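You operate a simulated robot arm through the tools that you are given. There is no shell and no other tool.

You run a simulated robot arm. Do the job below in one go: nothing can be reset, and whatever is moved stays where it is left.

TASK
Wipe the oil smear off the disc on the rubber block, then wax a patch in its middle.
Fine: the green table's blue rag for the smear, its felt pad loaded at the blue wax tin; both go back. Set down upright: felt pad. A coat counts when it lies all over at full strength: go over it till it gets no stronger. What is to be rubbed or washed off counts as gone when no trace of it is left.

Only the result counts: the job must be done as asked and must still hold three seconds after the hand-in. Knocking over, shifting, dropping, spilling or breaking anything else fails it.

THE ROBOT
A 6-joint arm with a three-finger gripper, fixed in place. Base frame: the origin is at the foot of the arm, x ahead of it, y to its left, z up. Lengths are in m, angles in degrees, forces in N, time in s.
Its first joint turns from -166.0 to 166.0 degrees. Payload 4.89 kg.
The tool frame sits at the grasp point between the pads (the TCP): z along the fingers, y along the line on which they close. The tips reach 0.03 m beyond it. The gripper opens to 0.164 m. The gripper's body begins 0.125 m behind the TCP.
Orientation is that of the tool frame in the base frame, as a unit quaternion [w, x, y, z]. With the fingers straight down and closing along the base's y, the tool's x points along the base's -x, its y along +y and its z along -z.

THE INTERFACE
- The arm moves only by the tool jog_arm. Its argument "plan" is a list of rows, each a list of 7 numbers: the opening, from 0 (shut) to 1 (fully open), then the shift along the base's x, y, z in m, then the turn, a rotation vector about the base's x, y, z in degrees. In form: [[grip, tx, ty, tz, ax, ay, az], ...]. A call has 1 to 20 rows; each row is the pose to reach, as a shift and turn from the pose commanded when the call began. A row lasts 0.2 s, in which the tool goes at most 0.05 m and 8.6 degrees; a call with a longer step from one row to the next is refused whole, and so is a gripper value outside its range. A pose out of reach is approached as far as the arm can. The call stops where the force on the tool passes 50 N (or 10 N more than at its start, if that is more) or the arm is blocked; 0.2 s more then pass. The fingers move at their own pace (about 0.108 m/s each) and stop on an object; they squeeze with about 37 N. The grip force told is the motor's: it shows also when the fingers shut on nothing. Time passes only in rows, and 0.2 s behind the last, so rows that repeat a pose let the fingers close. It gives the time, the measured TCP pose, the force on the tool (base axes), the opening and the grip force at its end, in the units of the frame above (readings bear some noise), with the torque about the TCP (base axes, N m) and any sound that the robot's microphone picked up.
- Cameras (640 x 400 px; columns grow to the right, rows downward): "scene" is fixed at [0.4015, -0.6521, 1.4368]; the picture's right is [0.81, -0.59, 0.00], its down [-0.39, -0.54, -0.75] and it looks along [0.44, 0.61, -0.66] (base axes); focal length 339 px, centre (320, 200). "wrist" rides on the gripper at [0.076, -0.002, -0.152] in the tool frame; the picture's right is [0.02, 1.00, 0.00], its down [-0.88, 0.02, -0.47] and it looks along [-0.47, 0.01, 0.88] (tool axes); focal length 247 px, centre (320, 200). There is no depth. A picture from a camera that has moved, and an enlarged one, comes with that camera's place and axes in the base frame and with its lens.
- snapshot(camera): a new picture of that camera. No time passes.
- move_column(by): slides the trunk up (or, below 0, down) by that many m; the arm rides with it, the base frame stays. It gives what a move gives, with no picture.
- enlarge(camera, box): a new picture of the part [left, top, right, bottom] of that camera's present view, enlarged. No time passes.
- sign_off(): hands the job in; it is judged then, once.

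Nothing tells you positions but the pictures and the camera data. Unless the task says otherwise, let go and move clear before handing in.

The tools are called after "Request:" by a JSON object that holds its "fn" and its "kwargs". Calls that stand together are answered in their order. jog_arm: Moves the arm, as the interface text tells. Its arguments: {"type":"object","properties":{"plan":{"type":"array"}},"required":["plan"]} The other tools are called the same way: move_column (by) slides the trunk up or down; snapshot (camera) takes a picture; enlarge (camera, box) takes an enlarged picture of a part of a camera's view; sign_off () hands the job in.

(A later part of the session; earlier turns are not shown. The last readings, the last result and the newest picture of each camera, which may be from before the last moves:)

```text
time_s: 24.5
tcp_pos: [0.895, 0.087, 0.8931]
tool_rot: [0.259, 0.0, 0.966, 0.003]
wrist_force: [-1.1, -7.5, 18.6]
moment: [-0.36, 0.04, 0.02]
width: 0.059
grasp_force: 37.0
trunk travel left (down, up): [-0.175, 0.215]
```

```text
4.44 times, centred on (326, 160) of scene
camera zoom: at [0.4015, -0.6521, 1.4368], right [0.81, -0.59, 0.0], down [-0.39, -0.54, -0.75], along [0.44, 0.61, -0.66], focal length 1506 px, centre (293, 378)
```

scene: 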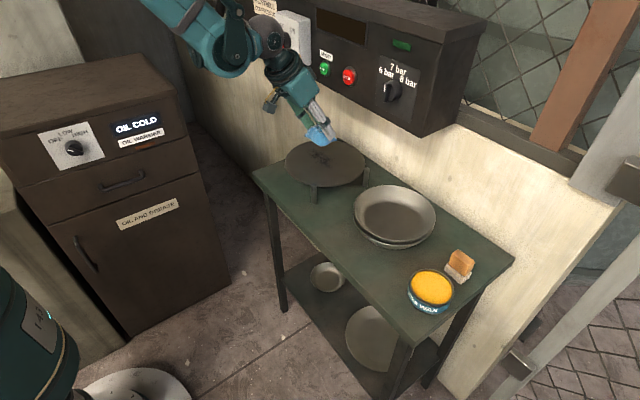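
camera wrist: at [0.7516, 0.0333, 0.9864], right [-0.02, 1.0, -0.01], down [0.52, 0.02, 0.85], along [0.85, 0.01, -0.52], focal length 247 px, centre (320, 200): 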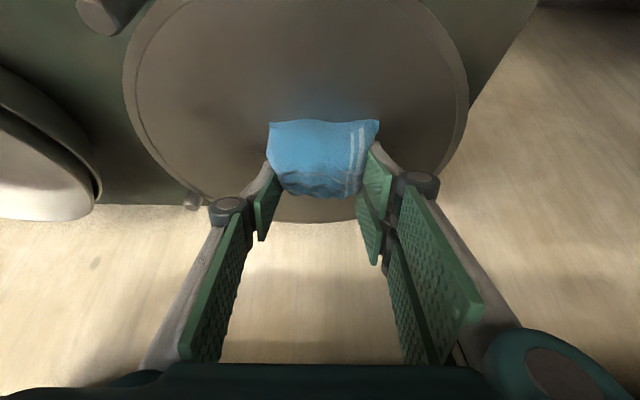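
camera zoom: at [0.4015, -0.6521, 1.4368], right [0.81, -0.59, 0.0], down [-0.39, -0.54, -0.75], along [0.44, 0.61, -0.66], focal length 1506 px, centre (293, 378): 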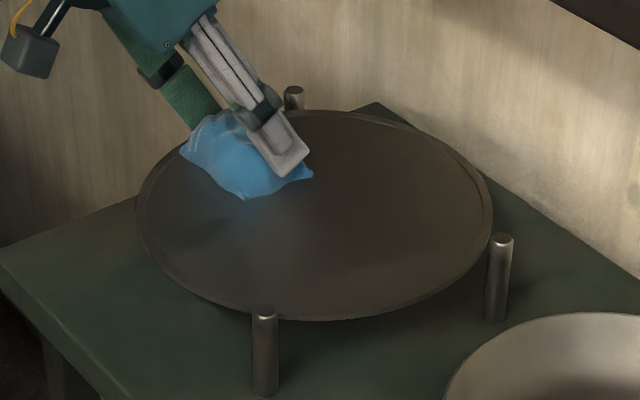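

The smear appears gone. For certainty I'll make extra passes on both sides (x ±1.7 cm) at slightly lower force.

Request:
{"fn": "jog_arm", "kwargs": {"plan": [[0, -0.009, -0.005, 0.0004, 0, 0, 0], [0, -0.018, -0.01, 0.0004, 0, 0, 0], [0, -0.018, -0.028, 0.0004, 0, 0, 0], [0, -0.018, -0.046, 0.0004, 0, 0, 0], [0, -0.018, -0.064, 0.0004, 0, 0, 0], [0, -0.018, -0.082, 0.0004, 0, 0, 0], [0, -0.018, -0.1, 0.0004, 0, 0, 0], [0, -0.018, -0.115, 0.0004, 0, 0, 0], [0, 0.0, -0.115, 0.0004, 0, 0, 0], [0, 0.016, -0.115, 0.0004, 0, 0, 0], [0, 0.016, -0.1, 0.0004, 0, 0, 0], [0, 0.016, -0.082, 0.0004, 0, 0, 0], [0, 0.016, -0.064, 0.0004, 0, 0, 0], [0, 0.016, -0.046, 0.0004, 0, 0, 0], [0, 0.016, -0.028, 0.0004, 0, 0, 0], [0, 0.016, -0.01, 0.0004, 0, 0, 0], [0, 0.006, -0.01, 0.0004, 0, 0, 0], [0, 0.006, -0.03, 0.0004, 0, 0, 0], [0, 0.006, -0.05, 0.0004, 0, 0, 0]]}}

Request:
{"fn": "enlarge", "kwargs": {"camera": "scene", "box": [262, 115, 390, 205]}}

```text
time_s: 28.5
tcp_pos: [0.9, 0.0364, 0.8935]
tool_rot: [0.259, 0.0, 0.966, 0.002]
wrist_force: [0.2, 6.8, 17.7]
moment: [0.49, 0.13, -0.09]
width: 0.0592
grasp_force: 37.4
trunk travel left (down, up): [-0.175, 0.215]
```

```text
4.44 times, centred on (326, 160) of scene
camera zoom: at [0.4015, -0.6521, 1.4368], right [0.81, -0.59, 0.0], down [-0.39, -0.54, -0.75], along [0.44, 0.61, -0.66], focal length 1506 px, centre (293, 378)
```

zoom: 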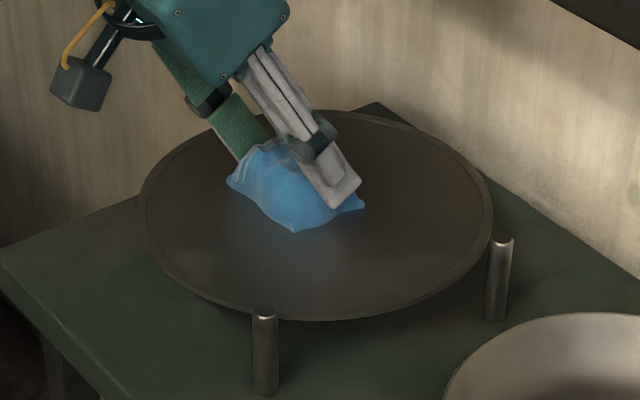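

Lifting off to inspect the whole disc surface.

Request:
{"fn": "jog_arm", "kwargs": {"plan": [[0, 0, 0, 0.005, 0, 0, 0], [0, -0.01, 0, 0.025, 0, 0, 0], [0, -0.03, 0, 0.055, 0, 0, 0], [0, -0.05, 0, 0.08, 0, 0, 0], [0, -0.05, 0, 0.08, 0, 0, 0]]}}

Request:
{"fn": "enlarge", "kwargs": {"camera": "scene", "box": [262, 115, 390, 205]}}

Request:
{"fn": "enlarge", "kwargs": {"camera": "wrist", "box": [150, 0, 470, 200]}}

```text
time_s: 29.7
tcp_pos: [0.8502, 0.0375, 0.973]
tool_rot: [0.26, 0.0, 0.966, 0.002]
wrist_force: [-0.6, 0.5, -0.1]
moment: [0.03, -0.05, -0.04]
width: 0.0591
grasp_force: 36.5
trunk travel left (down, up): [-0.175, 0.215]
```

```text
4.44 times, centred on (326, 160) of scene
camera zoom: at [0.4015, -0.6521, 1.4368], right [0.81, -0.59, 0.0], down [-0.39, -0.54, -0.75], along [0.44, 0.61, -0.66], focal length 1506 px, centre (293, 378)
```

zoom: 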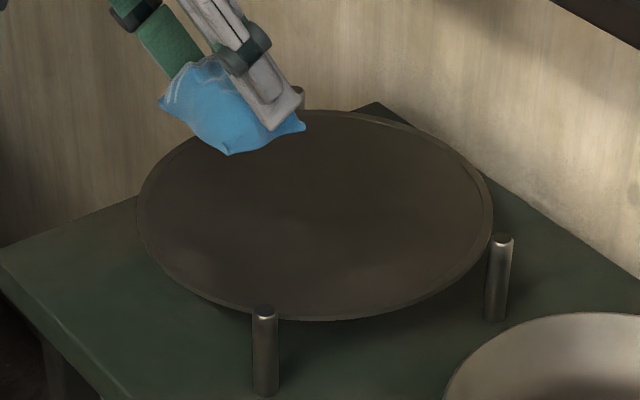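

```text
2.00 times, centred on (310, 100) of wrist
camera zoom: at [0.7072, 0.0349, 1.0663], right [-0.02, 1.0, -0.01], down [0.53, 0.02, 0.85], along [0.85, 0.01, -0.53], focal length 494 px, centre (340, 400)
```

zoom: 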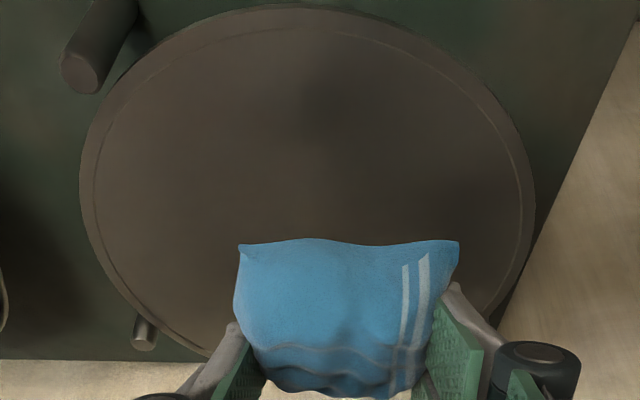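

Request:
{"fn": "enlarge", "kwargs": {"camera": "scene", "box": [298, 135, 362, 185]}}

```text
8.00 times, centred on (330, 160) of scene
camera zoom: at [0.4015, -0.6521, 1.4368], right [0.81, -0.59, 0.0], down [-0.39, -0.54, -0.75], along [0.44, 0.61, -0.66], focal length 2711 px, centre (240, 520)
```

zoom: 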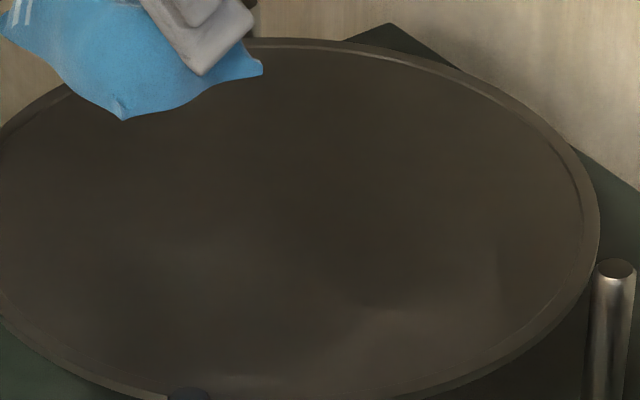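

The smear is fully gone and the disc has not moved. Now carrying the rag back to its spot on the corner of the table.

Request:
{"fn": "jog_arm", "kwargs": {"plan": [[0, 0.02, -0.035, 0.005, 0, 0, 0], [0, 0.04, -0.075, 0.005, 0, 0, 0], [0, 0.05, -0.12, 0.005, 0, 0, 0], [0, 0.05, -0.165, 0.005, 0, 0, 0], [0, 0.05, -0.21, 0.005, 0, 0, 0], [0, 0.05, -0.255, 0.005, 0, 0, 0], [0, 0.05, -0.3, 0.005, 0, 0, 0], [0, 0.05, -0.345, 0.005, 0, 0, 0], [0, 0.05, -0.39, 0.005, 0, 0, 0], [0, 0.06, -0.43, 0.005, 0, 0, 0], [0, 0.08, -0.465, 0.005, 0, 0, 0], [0, 0.11, -0.482, 0.005, 0, 0, 0], [0, 0.14, -0.487, 0.0, 0, 0, 0], [0, 0.152, -0.487, -0.03, 0, 0, 0], [0, 0.152, -0.487, -0.065, 0, 0, 0], [0, 0.152, -0.487, -0.095, 0, 0, 0], [0, 0.152, -0.487, -0.095, 0, 0, 0]]}}

Request:
{"fn": "snapshot", "kwargs": {"camera": "wrist"}}

Request:
{"fn": "enlarge", "kwargs": {"camera": "scene", "box": [432, 200, 544, 270]}}

```text
time_s: 33.3
tcp_pos: [1.0021, -0.4508, 0.8782]
tool_rot: [0.259, -0.001, 0.966, 0.002]
wrist_force: [-0.2, -1.8, -1.3]
moment: [0.02, 0.0, -0.01]
width: 0.0587
grasp_force: 37.2
trunk travel left (down, up): [-0.175, 0.215]
```

```text
taken
camera wrist: at [0.8593, -0.4522, 0.9715], right [-0.02, 1.0, -0.01], down [0.53, 0.02, 0.85], along [0.85, 0.01, -0.53], focal length 247 px, centre (320, 200)
```

wrist: 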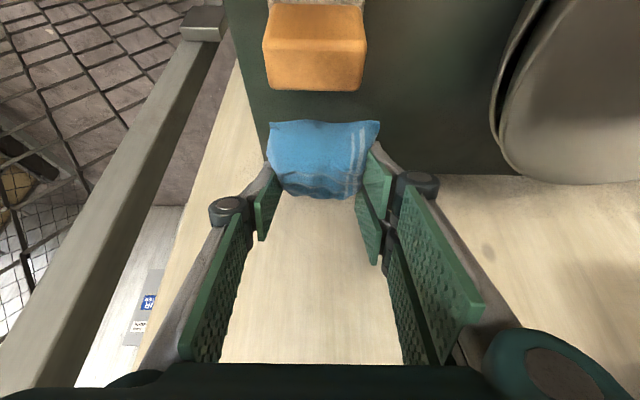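

```text
5.71 times, centred on (488, 235) of scene
camera zoom: at [0.4015, -0.6521, 1.4368], right [0.81, -0.59, 0.0], down [-0.39, -0.54, -0.75], along [0.44, 0.61, -0.66], focal length 1936 px, centre (-640, 0)
```

zoom: 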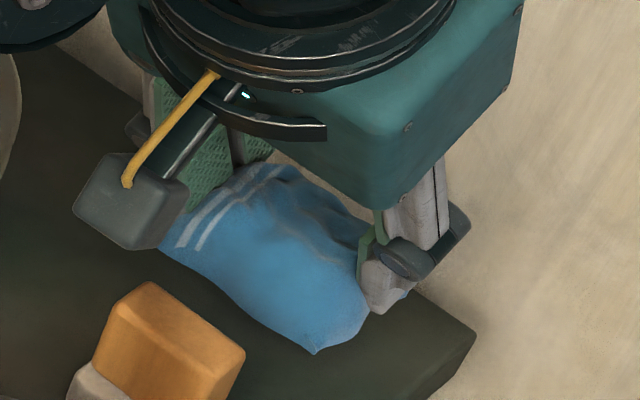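

Well aligned with its original spot. Lowering to the table gently.

Request:
{"fn": "jog_arm", "kwargs": {"plan": [[0, 0, 0.001, -0.015, 0, 0, 0], [0, 0, 0.001, -0.027, 0, 0, 0], [0, 0, 0.001, -0.033, 0, 0, 0], [0, 0, 0.001, -0.035, 0, 0, 0], [0, 0, 0.001, -0.035, 0, 0, 0]]}}

```text
time_s: 34.5
tcp_pos: [1.0031, -0.4498, 0.8423]
tool_rot: [0.259, 0.0, 0.966, 0.002]
wrist_force: [1.1, 0.1, -2.0]
moment: [0.0, -0.01, -0.05]
width: 0.0589
grasp_force: 37.0
trunk travel left (down, up): [-0.175, 0.215]
```

Request:
{"fn": "jog_arm", "kwargs": {"plan": [[0, 0, 0, -0.001, 0, 0, 0], [0, 0, 0, -0.0015, 0, 0, 0], [0, 0, 0, -0.0015, 0, 0, 0]]}}

```text
time_s: 35.3
tcp_pos: [1.0041, -0.4493, 0.8412]
tool_rot: [0.259, -0.001, 0.966, 0.003]
wrist_force: [-0.2, -0.4, -0.6]
moment: [-0.02, 0.02, -0.01]
width: 0.0587
grasp_force: 37.0
trunk travel left (down, up): [-0.175, 0.215]
```

Request:
{"fn": "jog_arm", "kwargs": {"plan": [[0, -0.001, 0, -0.0005, 0, 0, 0], [0, -0.001, 0, -0.001, 0, 0, 0], [0, -0.001, 0, -0.001, 0, 0, 0]]}}

```text
time_s: 36.1
tcp_pos: [1.0014, -0.4498, 0.8401]
tool_rot: [0.259, 0.0, 0.966, 0.002]
wrist_force: [0.6, -0.2, -0.6]
moment: [0.01, -0.03, -0.04]
width: 0.0589
grasp_force: 36.9
trunk travel left (down, up): [-0.175, 0.215]
```

Request:
{"fn": "jog_arm", "kwargs": {"plan": [[0, 0, 0, -0.001, 0, 0, 0], [0, 0, 0, -0.001, 0, 0, 0]]}}

Request:
{"fn": "enlarge", "kwargs": {"camera": "scene", "box": [440, 220, 536, 280]}}

```text
time_s: 36.7
tcp_pos: [1.0022, -0.4494, 0.8399]
tool_rot: [0.26, 0.0, 0.966, 0.002]
wrist_force: [1.3, 0.6, 11.8]
moment: [0.44, 0.01, -0.07]
width: 0.0589
grasp_force: 36.9
trunk travel left (down, up): [-0.175, 0.215]
```

```text
6.67 times, centred on (488, 250) of scene
camera zoom: at [0.4015, -0.6521, 1.4368], right [0.81, -0.59, 0.0], down [-0.39, -0.54, -0.75], along [0.44, 0.61, -0.66], focal length 2259 px, centre (-800, -133)
```

zoom: 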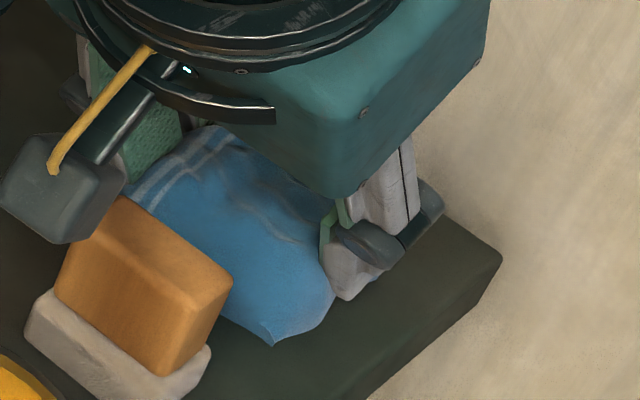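

Contact with the table (about 12 N), pose matches the grasp picture. Easing and opening the fingers.

Request:
{"fn": "jog_arm", "kwargs": {"plan": [[0.0, 0, 0, 0.0005, 0, 0, 0], [0.45, 0, 0, 0.0005, 0, 0, 0], [0.6, 0, 0, 0.0005, 0, 0, 0], [0.67, 0, 0, 0.0005, 0, 0, 0], [0.67, 0, 0, 0.0005, 0, 0, 0]]}}

Request:
{"fn": "enlarge", "kwargs": {"camera": "scene", "box": [440, 220, 536, 280]}}

Request:
{"fn": "enlarge", "kwargs": {"camera": "wrist", "box": [200, 80, 456, 240]}}

```text
time_s: 37.9
tcp_pos: [1.0024, -0.4489, 0.8385]
tool_rot: [0.259, -0.001, 0.966, 0.002]
wrist_force: [0.3, -0.3, 0.3]
moment: [0.05, -0.02, 0.03]
width: 0.1098
grasp_force: 0.1
trunk travel left (down, up): [-0.175, 0.215]
```

```text
6.67 times, centred on (488, 250) of scene
camera zoom: at [0.4015, -0.6521, 1.4368], right [0.81, -0.59, 0.0], down [-0.39, -0.54, -0.75], along [0.44, 0.61, -0.66], focal length 2259 px, centre (-800, -133)
```

zoom: 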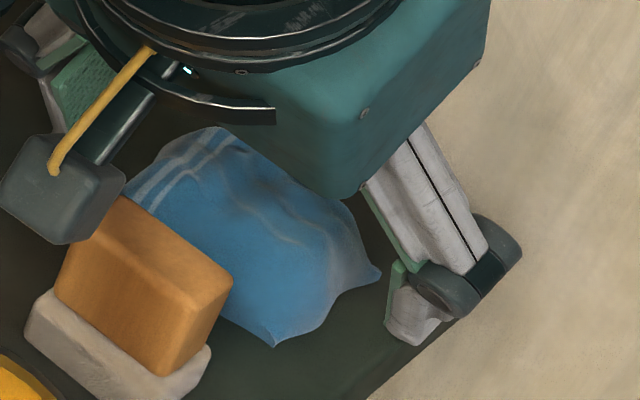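

```text
2.50 times, centred on (328, 160) of wrist
camera zoom: at [0.859, -0.4505, 0.9335], right [-0.02, 1.0, -0.01], down [0.53, 0.02, 0.85], along [0.85, 0.01, -0.53], focal length 617 px, centre (300, 300)
```

zoom: 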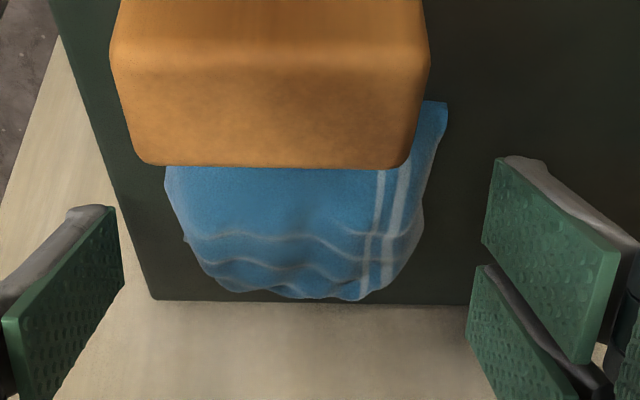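

The rag is released within a few millimetres of its original place. Retracting up and back to view the felt pad between the open fingers.

Request:
{"fn": "jog_arm", "kwargs": {"plan": [[0.67, 0, 0, 0.02, 0, 0, 0], [0.67, 0, 0, 0.05, 0, 0, 0], [0.67, -0.01, 0, 0.09, 0, 0, 0], [0.67, -0.04, -0.002, 0.12, 0, 0, 0], [0.67, -0.08, -0.004, 0.13, 0, 0, 0], [0.67, -0.12, -0.005, 0.13, 0, 0, 0], [0.67, -0.152, -0.005, 0.12, 0, 0, 0], [0.67, -0.152, -0.005, 0.12, 0, 0, 0]]}}

Request:
{"fn": "snapshot", "kwargs": {"camera": "wrist"}}

Request:
{"fn": "enlarge", "kwargs": {"camera": "wrist", "box": [256, 110, 384, 190]}}

Request:
{"fn": "enlarge", "kwargs": {"camera": "scene", "box": [440, 230, 520, 290]}}

Request:
{"fn": "enlarge", "kwargs": {"camera": "scene", "box": [262, 125, 390, 205]}}

```text
time_s: 39.7
tcp_pos: [0.8504, -0.4543, 0.96]
tool_rot: [0.259, 0.0, 0.966, 0.002]
wrist_force: [0.4, -0.1, 0.6]
moment: [0.01, -0.06, 0.0]
width: 0.11
grasp_force: 0.0
trunk travel left (down, up): [-0.175, 0.215]
```

```text
taken
camera wrist: at [0.7074, -0.4556, 1.0545], right [-0.02, 1.0, -0.01], down [0.53, 0.02, 0.85], along [0.85, 0.01, -0.53], focal length 247 px, centre (320, 200)
```

wrist: 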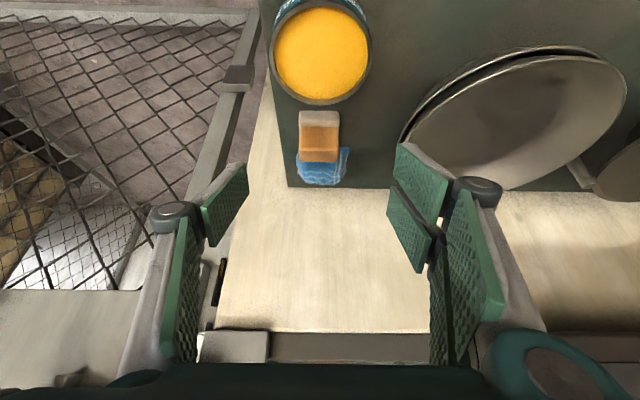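

```text
5.00 times, centred on (320, 150) of wrist
camera zoom: at [0.7074, -0.4556, 1.0545], right [-0.02, 1.0, -0.01], down [0.53, 0.02, 0.85], along [0.85, 0.01, -0.53], focal length 1235 px, centre (320, 450)
```

zoom: 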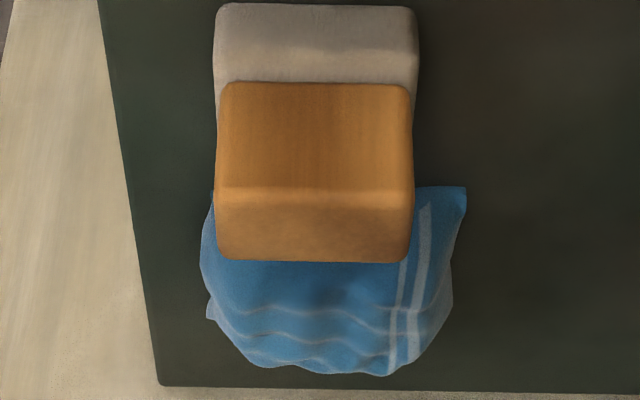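

```text
6.67 times, centred on (480, 260) of scene
camera zoom: at [0.4015, -0.6521, 1.4368], right [0.81, -0.59, 0.0], down [-0.39, -0.54, -0.75], along [0.44, 0.61, -0.66], focal length 2259 px, centre (-747, -200)
```

zoom: 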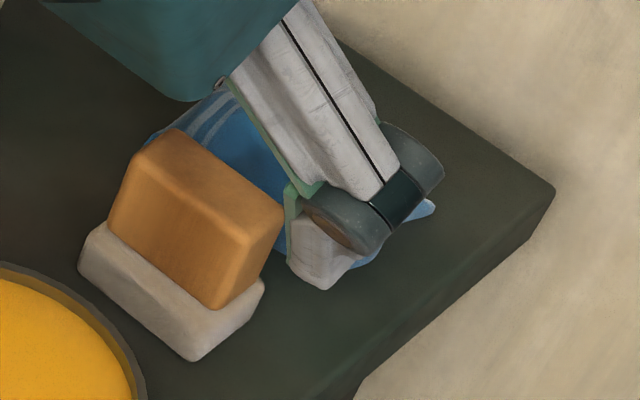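

```text
5.00 times, centred on (326, 165) of scene
camera zoom: at [0.4015, -0.6521, 1.4368], right [0.81, -0.59, 0.0], down [-0.39, -0.54, -0.75], along [0.44, 0.61, -0.66], focal length 1694 px, centre (290, 375)
```

zoom: 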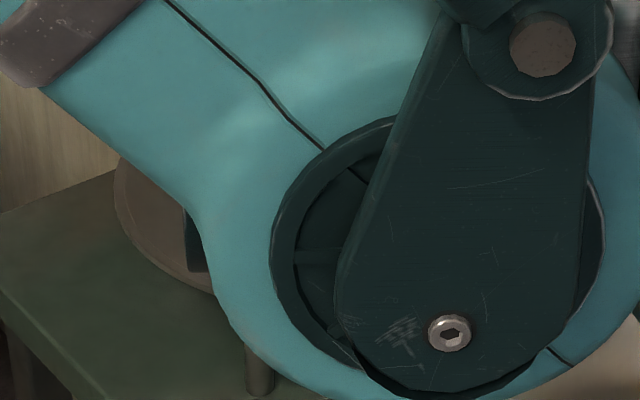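

Request:
{"fn": "snapshot", "kwargs": {"camera": "scene"}}

Request:
{"fn": "enlarge", "kwargs": {"camera": "wrist", "box": [256, 0, 384, 115]}}

```text
taken
```

scene: 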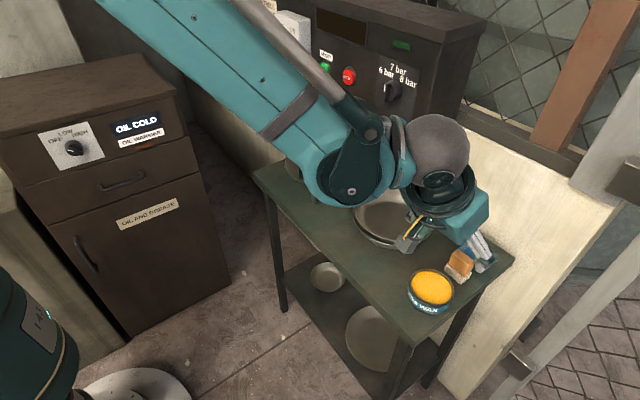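

```text
3.48 times, centred on (320, 58) of wrist
camera zoom: at [0.7074, -0.4556, 1.0545], right [-0.02, 1.0, -0.01], down [0.53, 0.02, 0.85], along [0.85, 0.01, -0.53], focal length 859 px, centre (320, 696)
```

zoom: 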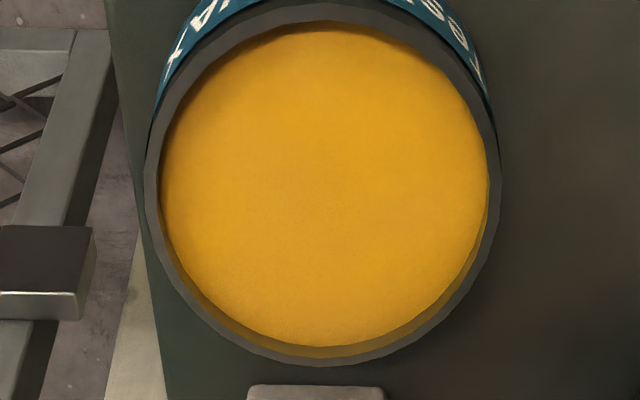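

The handle is centred at about (0.930, −0.455), x 0.918–0.942, top z≈0.853. I'll bring the fingers (opening 7.4 cm) over it and descend.

Request:
{"fn": "jog_arm", "kwargs": {"plan": [[0.5, 0.035, -0.0005, -0.015, 0, 0, 0], [0.45, 0.07, -0.0005, -0.035, 0, 0, 0], [0.45, 0.071, -0.0005, -0.065, 0, 0, 0], [0.45, 0.071, -0.0005, -0.085, 0, 0, 0], [0.45, 0.071, -0.0005, -0.085, 0, 0, 0]]}}

Request:
{"fn": "enlarge", "kwargs": {"camera": "scene", "box": [420, 220, 516, 280]}}

Request:
{"fn": "snapshot", "kwargs": {"camera": "wrist"}}

```text
time_s: 40.9
tcp_pos: [0.9223, -0.4544, 0.873]
tool_rot: [0.259, -0.001, 0.966, 0.003]
wrist_force: [1.2, -0.2, -0.6]
moment: [0.05, 0.03, -0.02]
width: 0.0737
grasp_force: 0.1
trunk travel left (down, up): [-0.175, 0.215]
```

```text
6.67 times, centred on (468, 250) of scene
camera zoom: at [0.4015, -0.6521, 1.4368], right [0.81, -0.59, 0.0], down [-0.39, -0.54, -0.75], along [0.44, 0.61, -0.66], focal length 2259 px, centre (-667, -133)
```

zoom: 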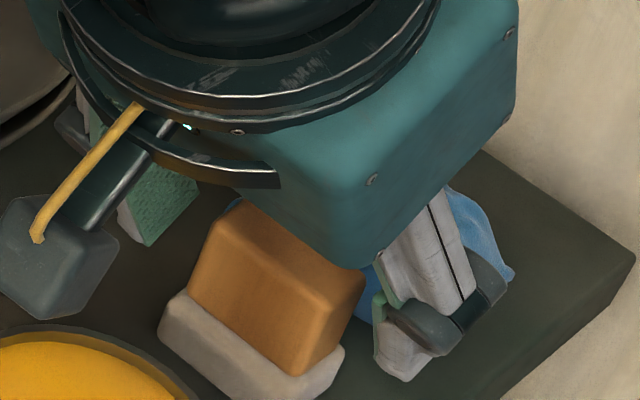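

```text
taken
camera wrist: at [0.7789, -0.4564, 0.9675], right [-0.02, 1.0, -0.01], down [0.53, 0.02, 0.85], along [0.85, 0.01, -0.53], focal length 247 px, centre (320, 200)
```

wrist: 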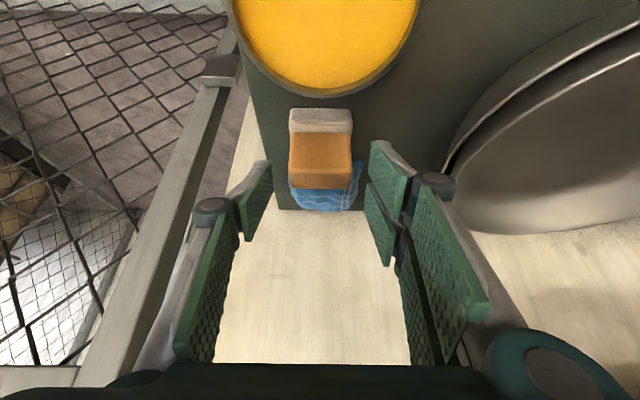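

Request:
{"fn": "enlarge", "kwargs": {"camera": "wrist", "box": [224, 90, 416, 210]}}

```text
3.33 times, centred on (320, 150) of wrist
camera zoom: at [0.7789, -0.4564, 0.9675], right [-0.02, 1.0, -0.01], down [0.53, 0.02, 0.85], along [0.85, 0.01, -0.53], focal length 823 px, centre (320, 367)
```

zoom: 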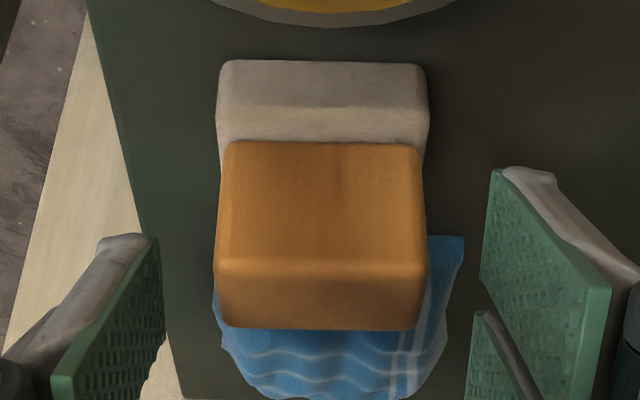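

The +y finger looks wider (two-pronged) than the −y one; I'll look more closely at the finger geometry before closing.

Request:
{"fn": "enlarge", "kwargs": {"camera": "wrist", "box": [340, 120, 500, 300]}}

Request:
{"fn": "enlarge", "kwargs": {"camera": "wrist", "box": [150, 120, 310, 300]}}

Request:
{"fn": "enlarge", "kwargs": {"camera": "scene", "box": [410, 215, 474, 265]}}

```text
2.22 times, centred on (420, 210) of wrist
camera zoom: at [0.7789, -0.4564, 0.9675], right [-0.02, 1.0, -0.01], down [0.53, 0.02, 0.85], along [0.85, 0.01, -0.53], focal length 549 px, centre (98, 178)
```

zoom: 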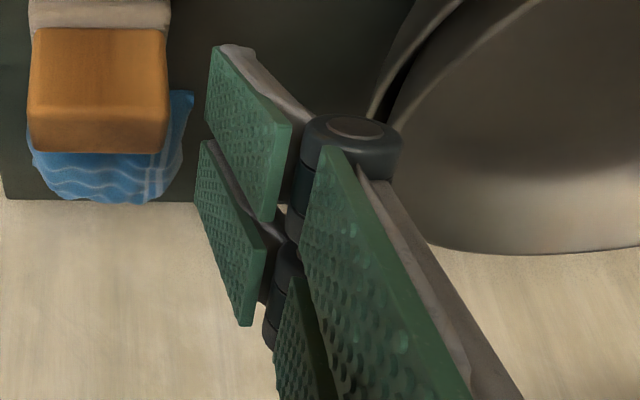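

```text
2.22 times, centred on (230, 210) of wrist
camera zoom: at [0.7789, -0.4564, 0.9675], right [-0.02, 1.0, -0.01], down [0.53, 0.02, 0.85], along [0.85, 0.01, -0.53], focal length 549 px, centre (520, 178)
```

zoom: 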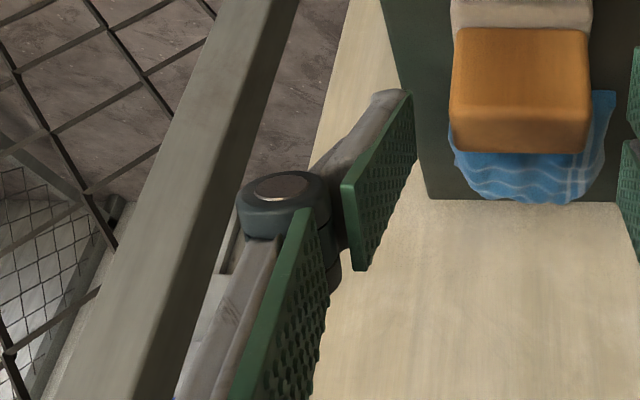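

```text
8.00 times, centred on (442, 240) of scene
camera zoom: at [0.4015, -0.6521, 1.4368], right [0.81, -0.59, 0.0], down [-0.39, -0.54, -0.75], along [0.44, 0.61, -0.66], focal length 2711 px, centre (-656, -120)
```

zoom: 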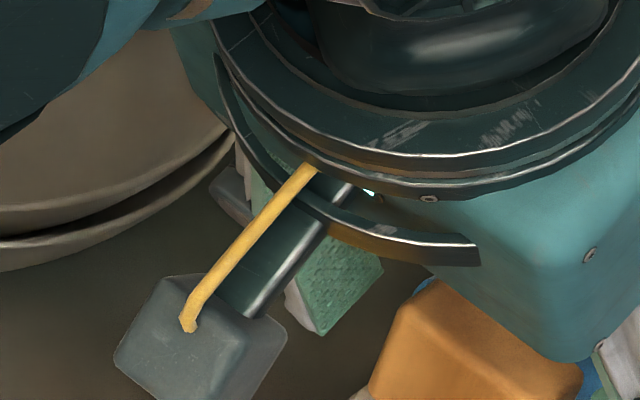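

The +y side has two prongs spaced ~3.7 cm in tool x, so a 30° tilt would grip the handle lopsidedly. I'll rise, reduce the tilt to 15°, and check that I can still reach above the pad.

Request:
{"fn": "jog_arm", "kwargs": {"plan": [[0.45, 0, 0, 0.03, 0, 0, 0], [0.45, 0, 0, 0.06, 0, 0, 0], [0.45, 0, 0, 0.06, 0, 7.5, 0], [0.45, 0.002, 0, 0.06, 0, 15, 0], [0.45, 0.002, 0, 0.05, 0, 15, 0], [0.45, 0.002, 0, 0.05, 0, 15, 0]]}}

Request:
{"fn": "snapshot", "kwargs": {"camera": "wrist"}}

Request:
{"fn": "enlarge", "kwargs": {"camera": "scene", "box": [420, 200, 532, 280]}}

```text
time_s: 42.3
tcp_pos: [0.9231, -0.4562, 0.9251]
tool_rot: [0.131, 0.0, 0.991, 0.003]
wrist_force: [0.8, 0.9, -0.6]
moment: [0.02, 0.06, 0.01]
width: 0.0738
grasp_force: 0.0
trunk travel left (down, up): [-0.175, 0.215]
```

```text
taken
camera wrist: at [0.8095, -0.4564, 1.0523], right [-0.02, 1.0, 0.0], down [0.73, 0.02, 0.69], along [0.68, 0.01, -0.73], focal length 247 px, centre (320, 200)
```

wrist: 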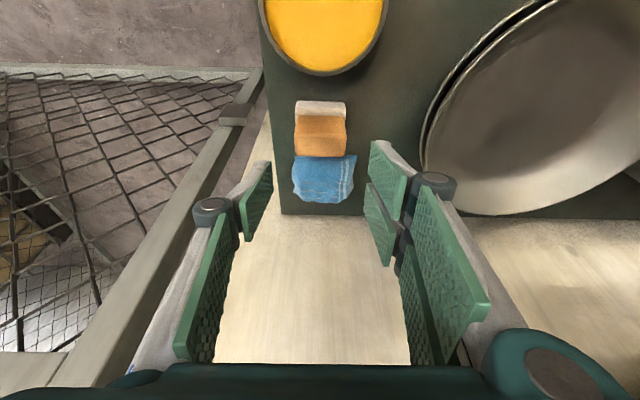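

```text
5.00 times, centred on (476, 240) of scene
camera zoom: at [0.4015, -0.6521, 1.4368], right [0.81, -0.59, 0.0], down [-0.39, -0.54, -0.75], along [0.44, 0.61, -0.66], focal length 1694 px, centre (-460, 0)
```

zoom: 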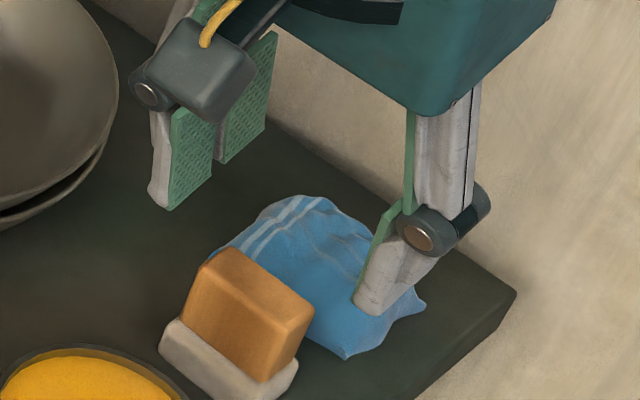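

15° works at height. Descending to grip height (TCP z≈0.862) around the handle.

Request:
{"fn": "jog_arm", "kwargs": {"plan": [[0.45, 0.001, 0.0005, -0.02, 0, 0, 0], [0.45, 0.001, 0.0005, -0.04, 0, 0, 0], [0.45, 0.001, 0.0005, -0.055, 0, 0, 0], [0.45, 0.001, 0.0005, -0.0625, 0, 0, 0], [0.45, 0.001, 0.0005, -0.0625, 0, 0, 0]]}}

Request:
{"fn": "enlarge", "kwargs": {"camera": "wrist", "box": [224, 80, 416, 220]}}

Request:
{"fn": "enlarge", "kwargs": {"camera": "scene", "box": [430, 215, 510, 285]}}

```text
time_s: 43.5
tcp_pos: [0.9237, -0.4541, 0.8636]
tool_rot: [0.131, 0.0, 0.991, 0.002]
wrist_force: [0.5, -0.3, -0.8]
moment: [0.03, -0.02, -0.02]
width: 0.0738
grasp_force: 0.0
trunk travel left (down, up): [-0.175, 0.215]
```

```text
2.86 times, centred on (320, 150) of wrist
camera zoom: at [0.8105, -0.4553, 0.99], right [-0.02, 1.0, 0.0], down [0.73, 0.02, 0.69], along [0.69, 0.01, -0.73], focal length 706 px, centre (320, 343)
```

zoom: 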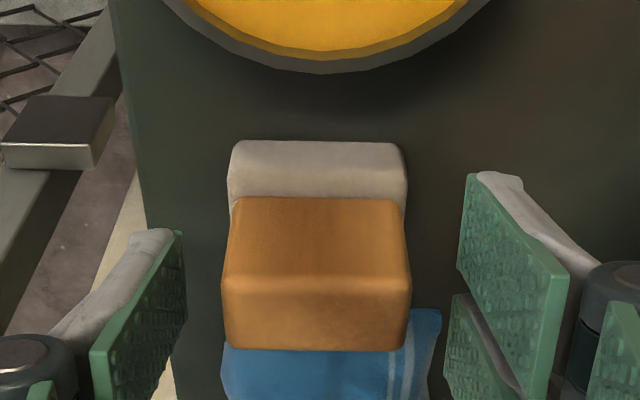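

```text
5.71 times, centred on (470, 250) of scene
camera zoom: at [0.4015, -0.6521, 1.4368], right [0.81, -0.59, 0.0], down [-0.39, -0.54, -0.75], along [0.44, 0.61, -0.66], focal length 1936 px, centre (-537, -86)
```

zoom: 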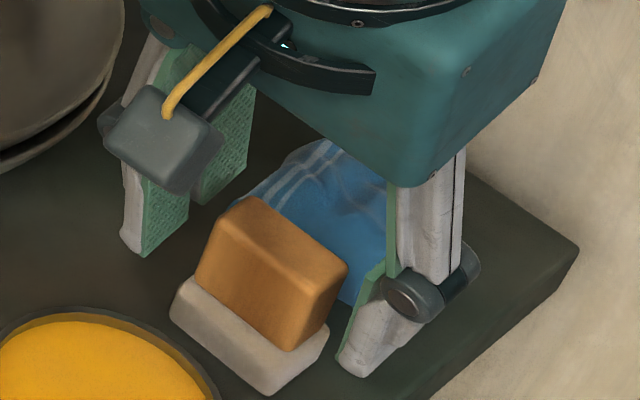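

The handle is centred between the fingers. Closing the grip.

Request:
{"fn": "jog_arm", "kwargs": {"plan": [[0.36, 0, 0, 0, 0, 0, 0], [0.3, 0, 0, 0, 0, 0, 0], [0.2, 0, 0, 0, 0, 0, 0], [0.0, 0, 0, 0, 0, 0, 0], [0.0, 0, 0, 0, 0, 0, 0], [0.0, 0, 0, 0, 0, 0, 0]]}}

Request:
{"fn": "enlarge", "kwargs": {"camera": "wrist", "box": [224, 80, 416, 220]}}

Request:
{"fn": "enlarge", "kwargs": {"camera": "scene", "box": [430, 215, 510, 285]}}

```text
time_s: 44.9
tcp_pos: [0.9243, -0.4533, 0.8618]
tool_rot: [0.131, -0.001, 0.991, 0.003]
wrist_force: [0.1, 0.9, -0.3]
moment: [-0.03, -0.01, 0.01]
width: 0.0447
grasp_force: 37.0
trunk travel left (down, up): [-0.175, 0.215]
```

```text
2.86 times, centred on (320, 150) of wrist
camera zoom: at [0.8105, -0.4553, 0.9901], right [-0.02, 1.0, 0.0], down [0.73, 0.02, 0.69], along [0.69, 0.01, -0.73], focal length 706 px, centre (320, 343)
```

zoom: 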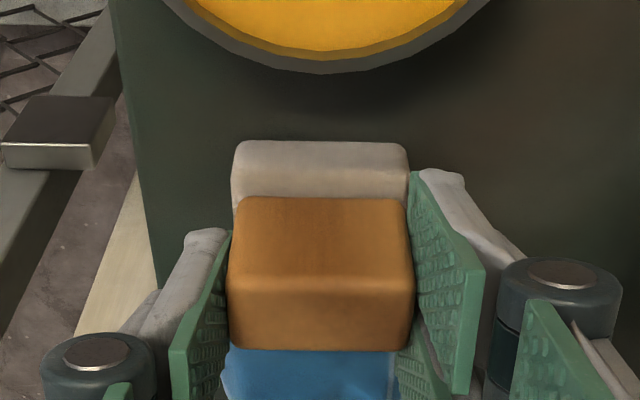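

```text
5.71 times, centred on (470, 250) of scene
camera zoom: at [0.4015, -0.6521, 1.4368], right [0.81, -0.59, 0.0], down [-0.39, -0.54, -0.75], along [0.44, 0.61, -0.66], focal length 1936 px, centre (-537, -86)
```

zoom: 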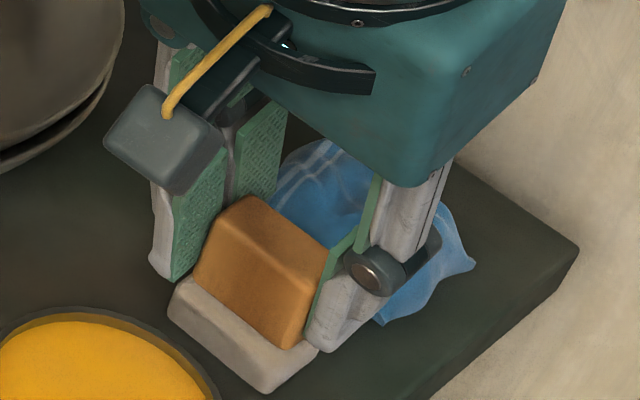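

Gripped at 4.47 cm. Lifting the felt pad.

Request:
{"fn": "jog_arm", "kwargs": {"plan": [[0, 0, 0, 0.005, 0, 0, 0], [0, 0, 0, 0.015, 0, 0, 0], [0, 0, 0, 0.035, 0, 0, 0], [0, 0, 0, 0.06, 0, 0, 0], [0, 0, 0, 0.06, 0, 0, 0]]}}

Request:
{"fn": "enlarge", "kwargs": {"camera": "scene", "box": [400, 190, 528, 310]}}

Request:
{"fn": "snapshot", "kwargs": {"camera": "wrist"}}

```text
time_s: 46.1
tcp_pos: [0.9252, -0.4543, 0.9229]
tool_rot: [0.13, 0.001, 0.991, 0.002]
wrist_force: [-0.9, 0.4, 0.0]
moment: [-0.01, -0.03, -0.02]
width: 0.0451
grasp_force: 36.6
trunk travel left (down, up): [-0.175, 0.215]
```

```text
3.33 times, centred on (464, 250) of scene
camera zoom: at [0.4015, -0.6521, 1.4368], right [0.81, -0.59, 0.0], down [-0.39, -0.54, -0.75], along [0.44, 0.61, -0.66], focal length 1130 px, centre (-160, 33)
```

zoom: 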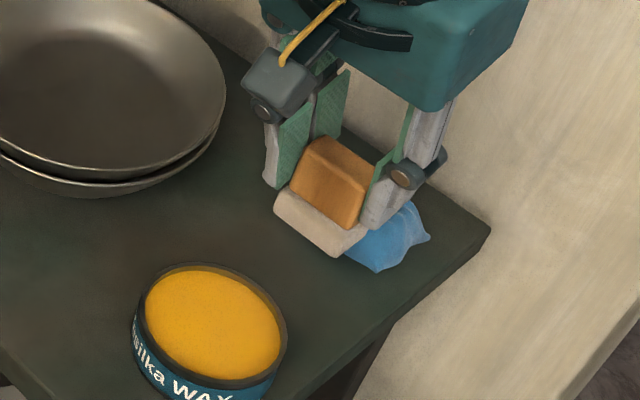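

```text
taken
camera wrist: at [0.8105, -0.4555, 1.0499], right [-0.02, 1.0, 0.0], down [0.73, 0.02, 0.69], along [0.69, 0.01, -0.73], focal length 247 px, centre (320, 200)
```

wrist: 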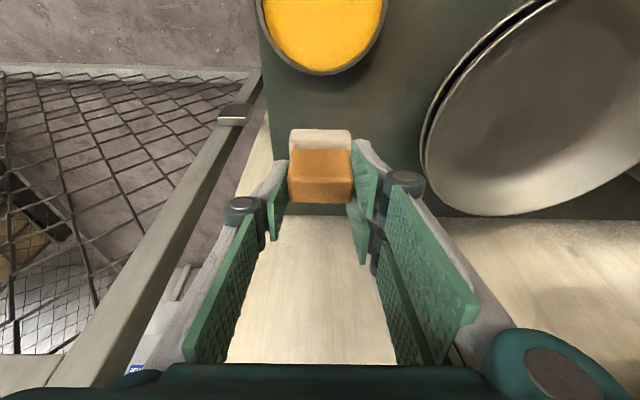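

The pad is held level. The tin's centre is about (0.827, −0.4545), rim z≈0.829. Moving the pad above it and descending near the wax.

Request:
{"fn": "jog_arm", "kwargs": {"plan": [[0, -0.02, 0, 0.012, 0, 0, 0], [0, -0.06, 0, 0.015, 0, 0, 0], [0, -0.104, 0.0, 0.015, 0, 0, 0], [0, -0.104, 0.0, 0.0, 0, 0, 0], [0, -0.104, 0.0, -0.015, 0, 0, 0], [0, -0.104, 0.0, -0.025, 0, 0, 0], [0, -0.104, 0.0, -0.025, 0, 0, 0]]}}

Request:
{"fn": "enlarge", "kwargs": {"camera": "scene", "box": [384, 215, 496, 315]}}

Request:
{"fn": "enlarge", "kwargs": {"camera": "wrist", "box": [224, 80, 416, 220]}}

```text
time_s: 47.7
tcp_pos: [0.8197, -0.4533, 0.8991]
tool_rot: [0.131, -0.001, 0.991, 0.002]
wrist_force: [0.9, -0.9, 11.1]
moment: [-0.07, -0.05, 0.01]
width: 0.0449
grasp_force: 37.4
trunk travel left (down, up): [-0.175, 0.215]
```

```text
4.00 times, centred on (440, 265) of scene
camera zoom: at [0.4015, -0.6521, 1.4368], right [0.81, -0.59, 0.0], down [-0.39, -0.54, -0.75], along [0.44, 0.61, -0.66], focal length 1356 px, centre (-160, -60)
```

zoom: 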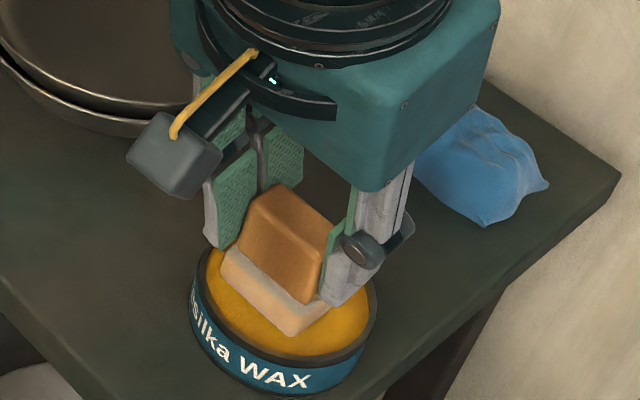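

```text
2.86 times, centred on (320, 150) of wrist
camera zoom: at [0.7061, -0.4551, 1.0259], right [-0.02, 1.0, 0.0], down [0.73, 0.02, 0.69], along [0.69, 0.01, -0.73], focal length 706 px, centre (320, 343)
```

zoom: 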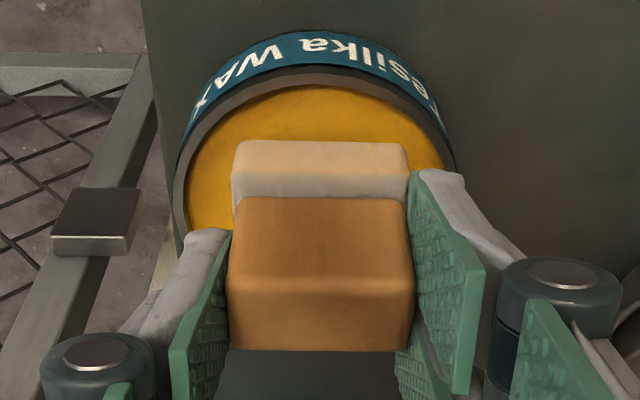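

The felt already touches the wax (~11 N) and sits inside the rim. I'll hold, making tiny rubbing motions under light pressure to load the felt without pushing the tin.

Request:
{"fn": "jog_arm", "kwargs": {"plan": [[0, 0.001, 0, 0.0002, 0, 0, 0], [0, 0.002, 0, 0.0003, 0, 0, 0], [0, 0.003, 0.002, 0.0003, 0, 0, 0], [0, 0.002, 0.003, 0.0003, 0, 0, 0], [0, 0.0, 0.002, 0.0003, 0, 0, 0], [0, -0.001, 0.0, 0.0003, 0, 0, 0], [0, 0.0, -0.002, 0.0003, 0, 0, 0], [0, 0.002, -0.003, 0.0003, 0, 0, 0], [0, 0.003, -0.001, 0.0003, 0, 0, 0], [0, 0.002, 0.0, 0.0003, 0, 0, 0]]}}

Request:
{"fn": "enlarge", "kwargs": {"camera": "scene", "box": [384, 215, 496, 315]}}

Request:
{"fn": "enlarge", "kwargs": {"camera": "wrist", "box": [224, 80, 416, 220]}}

```text
time_s: 49.9
tcp_pos: [0.8215, -0.4547, 0.8983]
tool_rot: [0.131, 0.0, 0.991, 0.002]
wrist_force: [3.1, -5.6, 16.2]
moment: [-0.3, -0.2, -0.02]
width: 0.0452
grasp_force: 37.1
trunk travel left (down, up): [-0.175, 0.215]
```

```text
4.00 times, centred on (440, 265) of scene
camera zoom: at [0.4015, -0.6521, 1.4368], right [0.81, -0.59, 0.0], down [-0.39, -0.54, -0.75], along [0.44, 0.61, -0.66], focal length 1356 px, centre (-160, -60)
```

zoom: 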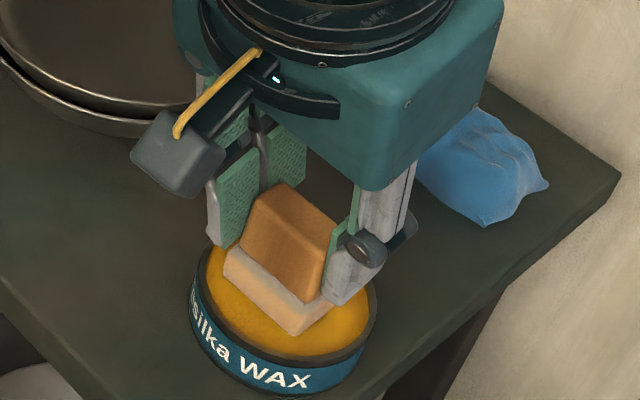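

```text
2.86 times, centred on (320, 150) of wrist
camera zoom: at [0.7077, -0.4554, 1.0257], right [-0.02, 1.0, 0.0], down [0.73, 0.02, 0.69], along [0.69, 0.01, -0.73], focal length 706 px, centre (320, 343)
```

zoom: 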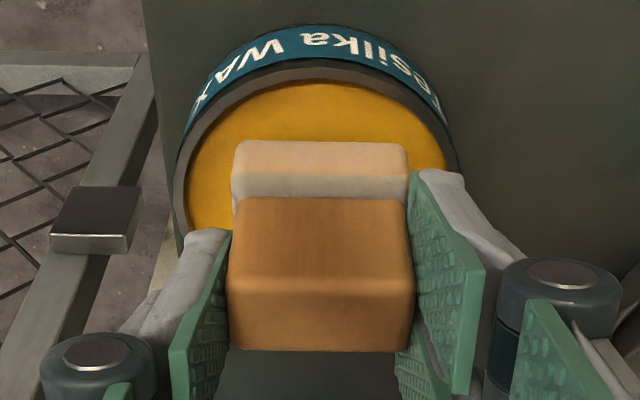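

The tin has not moved. Lifting off to check the felt.

Request:
{"fn": "jog_arm", "kwargs": {"plan": [[0, 0, 0, 0.005, 0, 0, 0], [0, 0, 0, 0.02, 0, 0, 0], [0, 0, 0, 0.05, 0, 0, 0], [0, 0, 0, 0.075, 0, 0, 0], [0, 0, 0, 0.075, 0, 0, 0]]}}

Request:
{"fn": "enlarge", "kwargs": {"camera": "scene", "box": [384, 185, 496, 315]}}

Request:
{"fn": "enlarge", "kwargs": {"camera": "wrist", "box": [224, 60, 416, 220]}}

```text
time_s: 51.1
tcp_pos: [0.8221, -0.4535, 0.9734]
tool_rot: [0.131, 0.0, 0.991, 0.002]
wrist_force: [-0.4, -0.5, -1.1]
moment: [-0.01, 0.0, 0.0]
width: 0.0449
grasp_force: 37.6
trunk travel left (down, up): [-0.175, 0.215]
```

```text
3.08 times, centred on (440, 250) of scene
camera zoom: at [0.4015, -0.6521, 1.4368], right [0.81, -0.59, 0.0], down [-0.39, -0.54, -0.75], along [0.44, 0.61, -0.66], focal length 1043 px, centre (-49, 46)
```

zoom: 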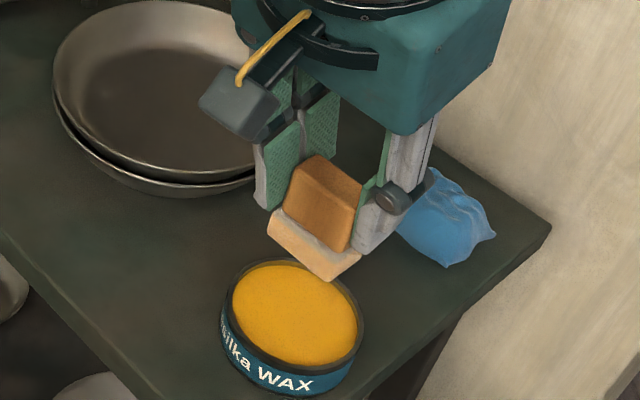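

```text
2.50 times, centred on (320, 140) of wrist
camera zoom: at [0.708, -0.4554, 1.1004], right [-0.02, 1.0, 0.0], down [0.73, 0.02, 0.69], along [0.69, 0.01, -0.73], focal length 617 px, centre (320, 350)
```

zoom: 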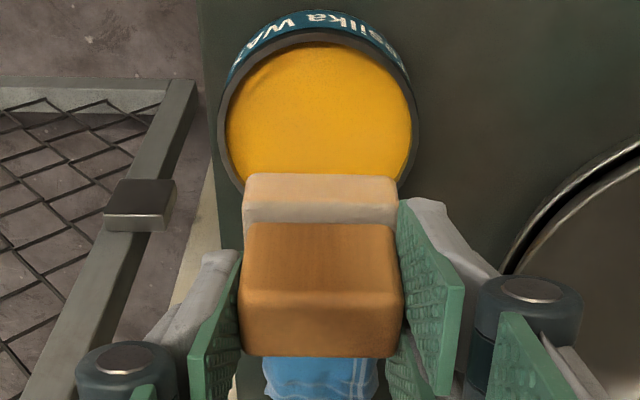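

The felt shows a wax tint, so it is loaded. Carrying it over to the disc's middle (0.904, 0.018), staying clear of the panel's STOP button.

Request:
{"fn": "jog_arm", "kwargs": {"plan": [[0, 0, 0.035, 0, 0, 0, 0], [0, 0, 0.08, 0, 0, 0, 0], [0, 0, 0.125, 0, 0, 0, 0], [0, 0, 0.17, 0, 0, 0, 0], [0, 0, 0.215, 0, 0, 0, 0], [0, 0, 0.26, 0, 0, 0, 0], [0, 0, 0.305, 0, 0, 0, 0], [0, 0, 0.35, 0, 0, 0, 0], [0, 0, 0.395, 0, 0, 0, 0], [0, 0.01, 0.435, 0, 0, 0, 0], [0, 0.03, 0.46, 0, 0, 0, 0], [0, 0.03, 0.4715, 0, 0, 0, 0], [0, 0.03, 0.4715, 0, 0, 0, 0]]}}

Request:
{"fn": "snapshot", "kwargs": {"camera": "wrist"}}

Request:
{"fn": "snapshot", "kwargs": {"camera": "scene"}}

```text
time_s: 53.9
tcp_pos: [0.8518, 0.0171, 0.971]
tool_rot: [0.13, -0.002, 0.992, 0.003]
wrist_force: [0.3, 0.6, -2.0]
moment: [0.0, 0.04, 0.0]
width: 0.0451
grasp_force: 36.8
trunk travel left (down, up): [-0.175, 0.215]
```

```text
taken
camera wrist: at [0.7382, 0.0164, 1.0991], right [-0.02, 1.0, 0.0], down [0.73, 0.02, 0.69], along [0.69, 0.01, -0.73], focal length 247 px, centre (320, 200)
```

wrist: 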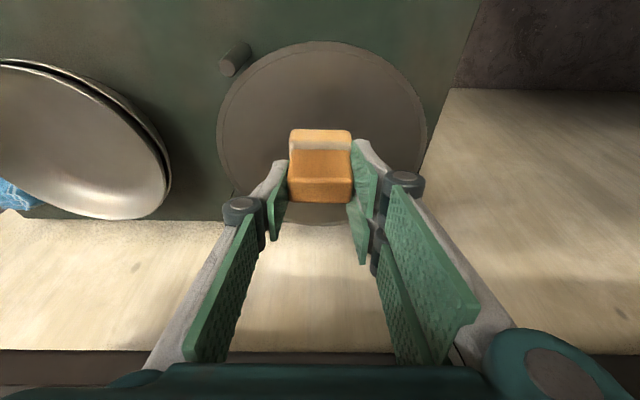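

```text
taken
```

scene: 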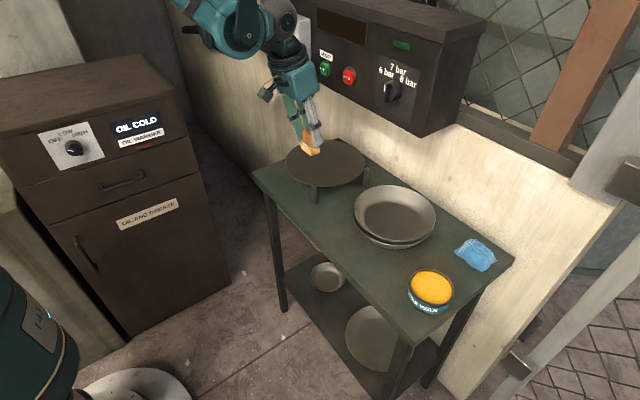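

Request:
{"fn": "enlarge", "kwargs": {"camera": "wrist", "box": [200, 30, 450, 230]}}

Request:
{"fn": "enlarge", "kwargs": {"camera": "scene", "box": [262, 115, 390, 205]}}

Request:
{"fn": "enlarge", "kwargs": {"camera": "scene", "box": [240, 0, 400, 100]}}

```text
2.00 times, centred on (325, 130) of wrist
camera zoom: at [0.7382, 0.0164, 1.0991], right [-0.02, 1.0, 0.0], down [0.73, 0.02, 0.69], along [0.69, 0.01, -0.73], focal length 494 px, centre (310, 340)
```

zoom: 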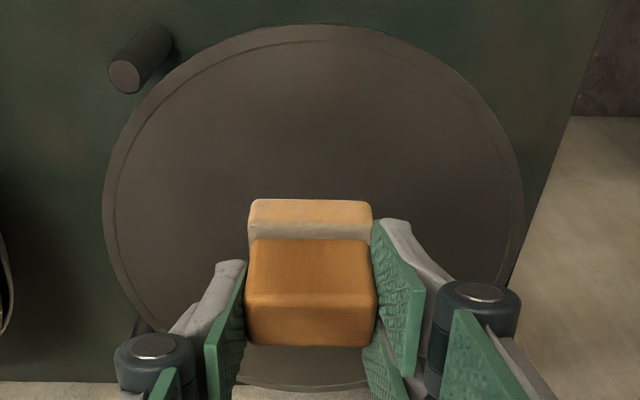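

```text
4.44 times, centred on (326, 160) of scene
camera zoom: at [0.4015, -0.6521, 1.4368], right [0.81, -0.59, 0.0], down [-0.39, -0.54, -0.75], along [0.44, 0.61, -0.66], focal length 1506 px, centre (293, 378)
```

zoom: 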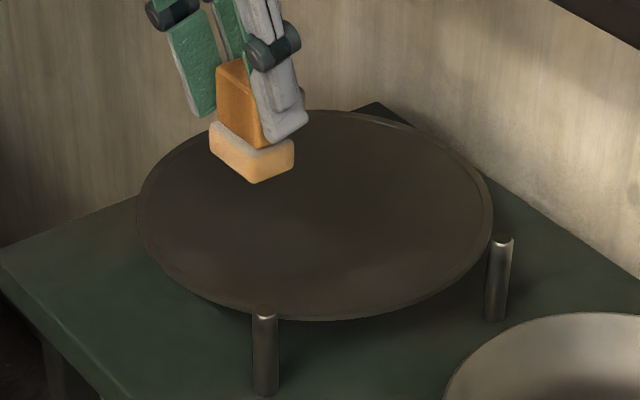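

```text
4.00 times, centred on (320, 50) of scene
camera zoom: at [0.4015, -0.6521, 1.4368], right [0.81, -0.59, 0.0], down [-0.39, -0.54, -0.75], along [0.44, 0.61, -0.66], focal length 1356 px, centre (320, 800)
```

zoom: 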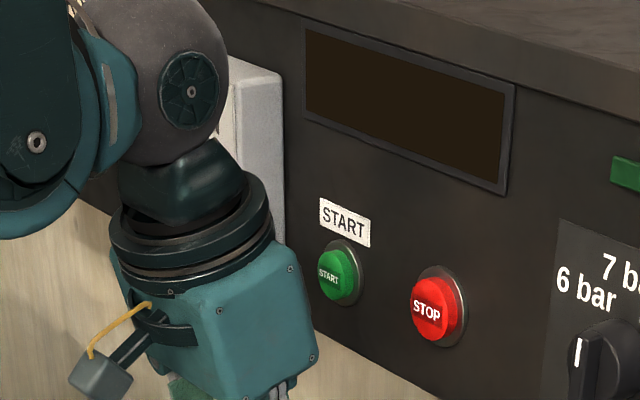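

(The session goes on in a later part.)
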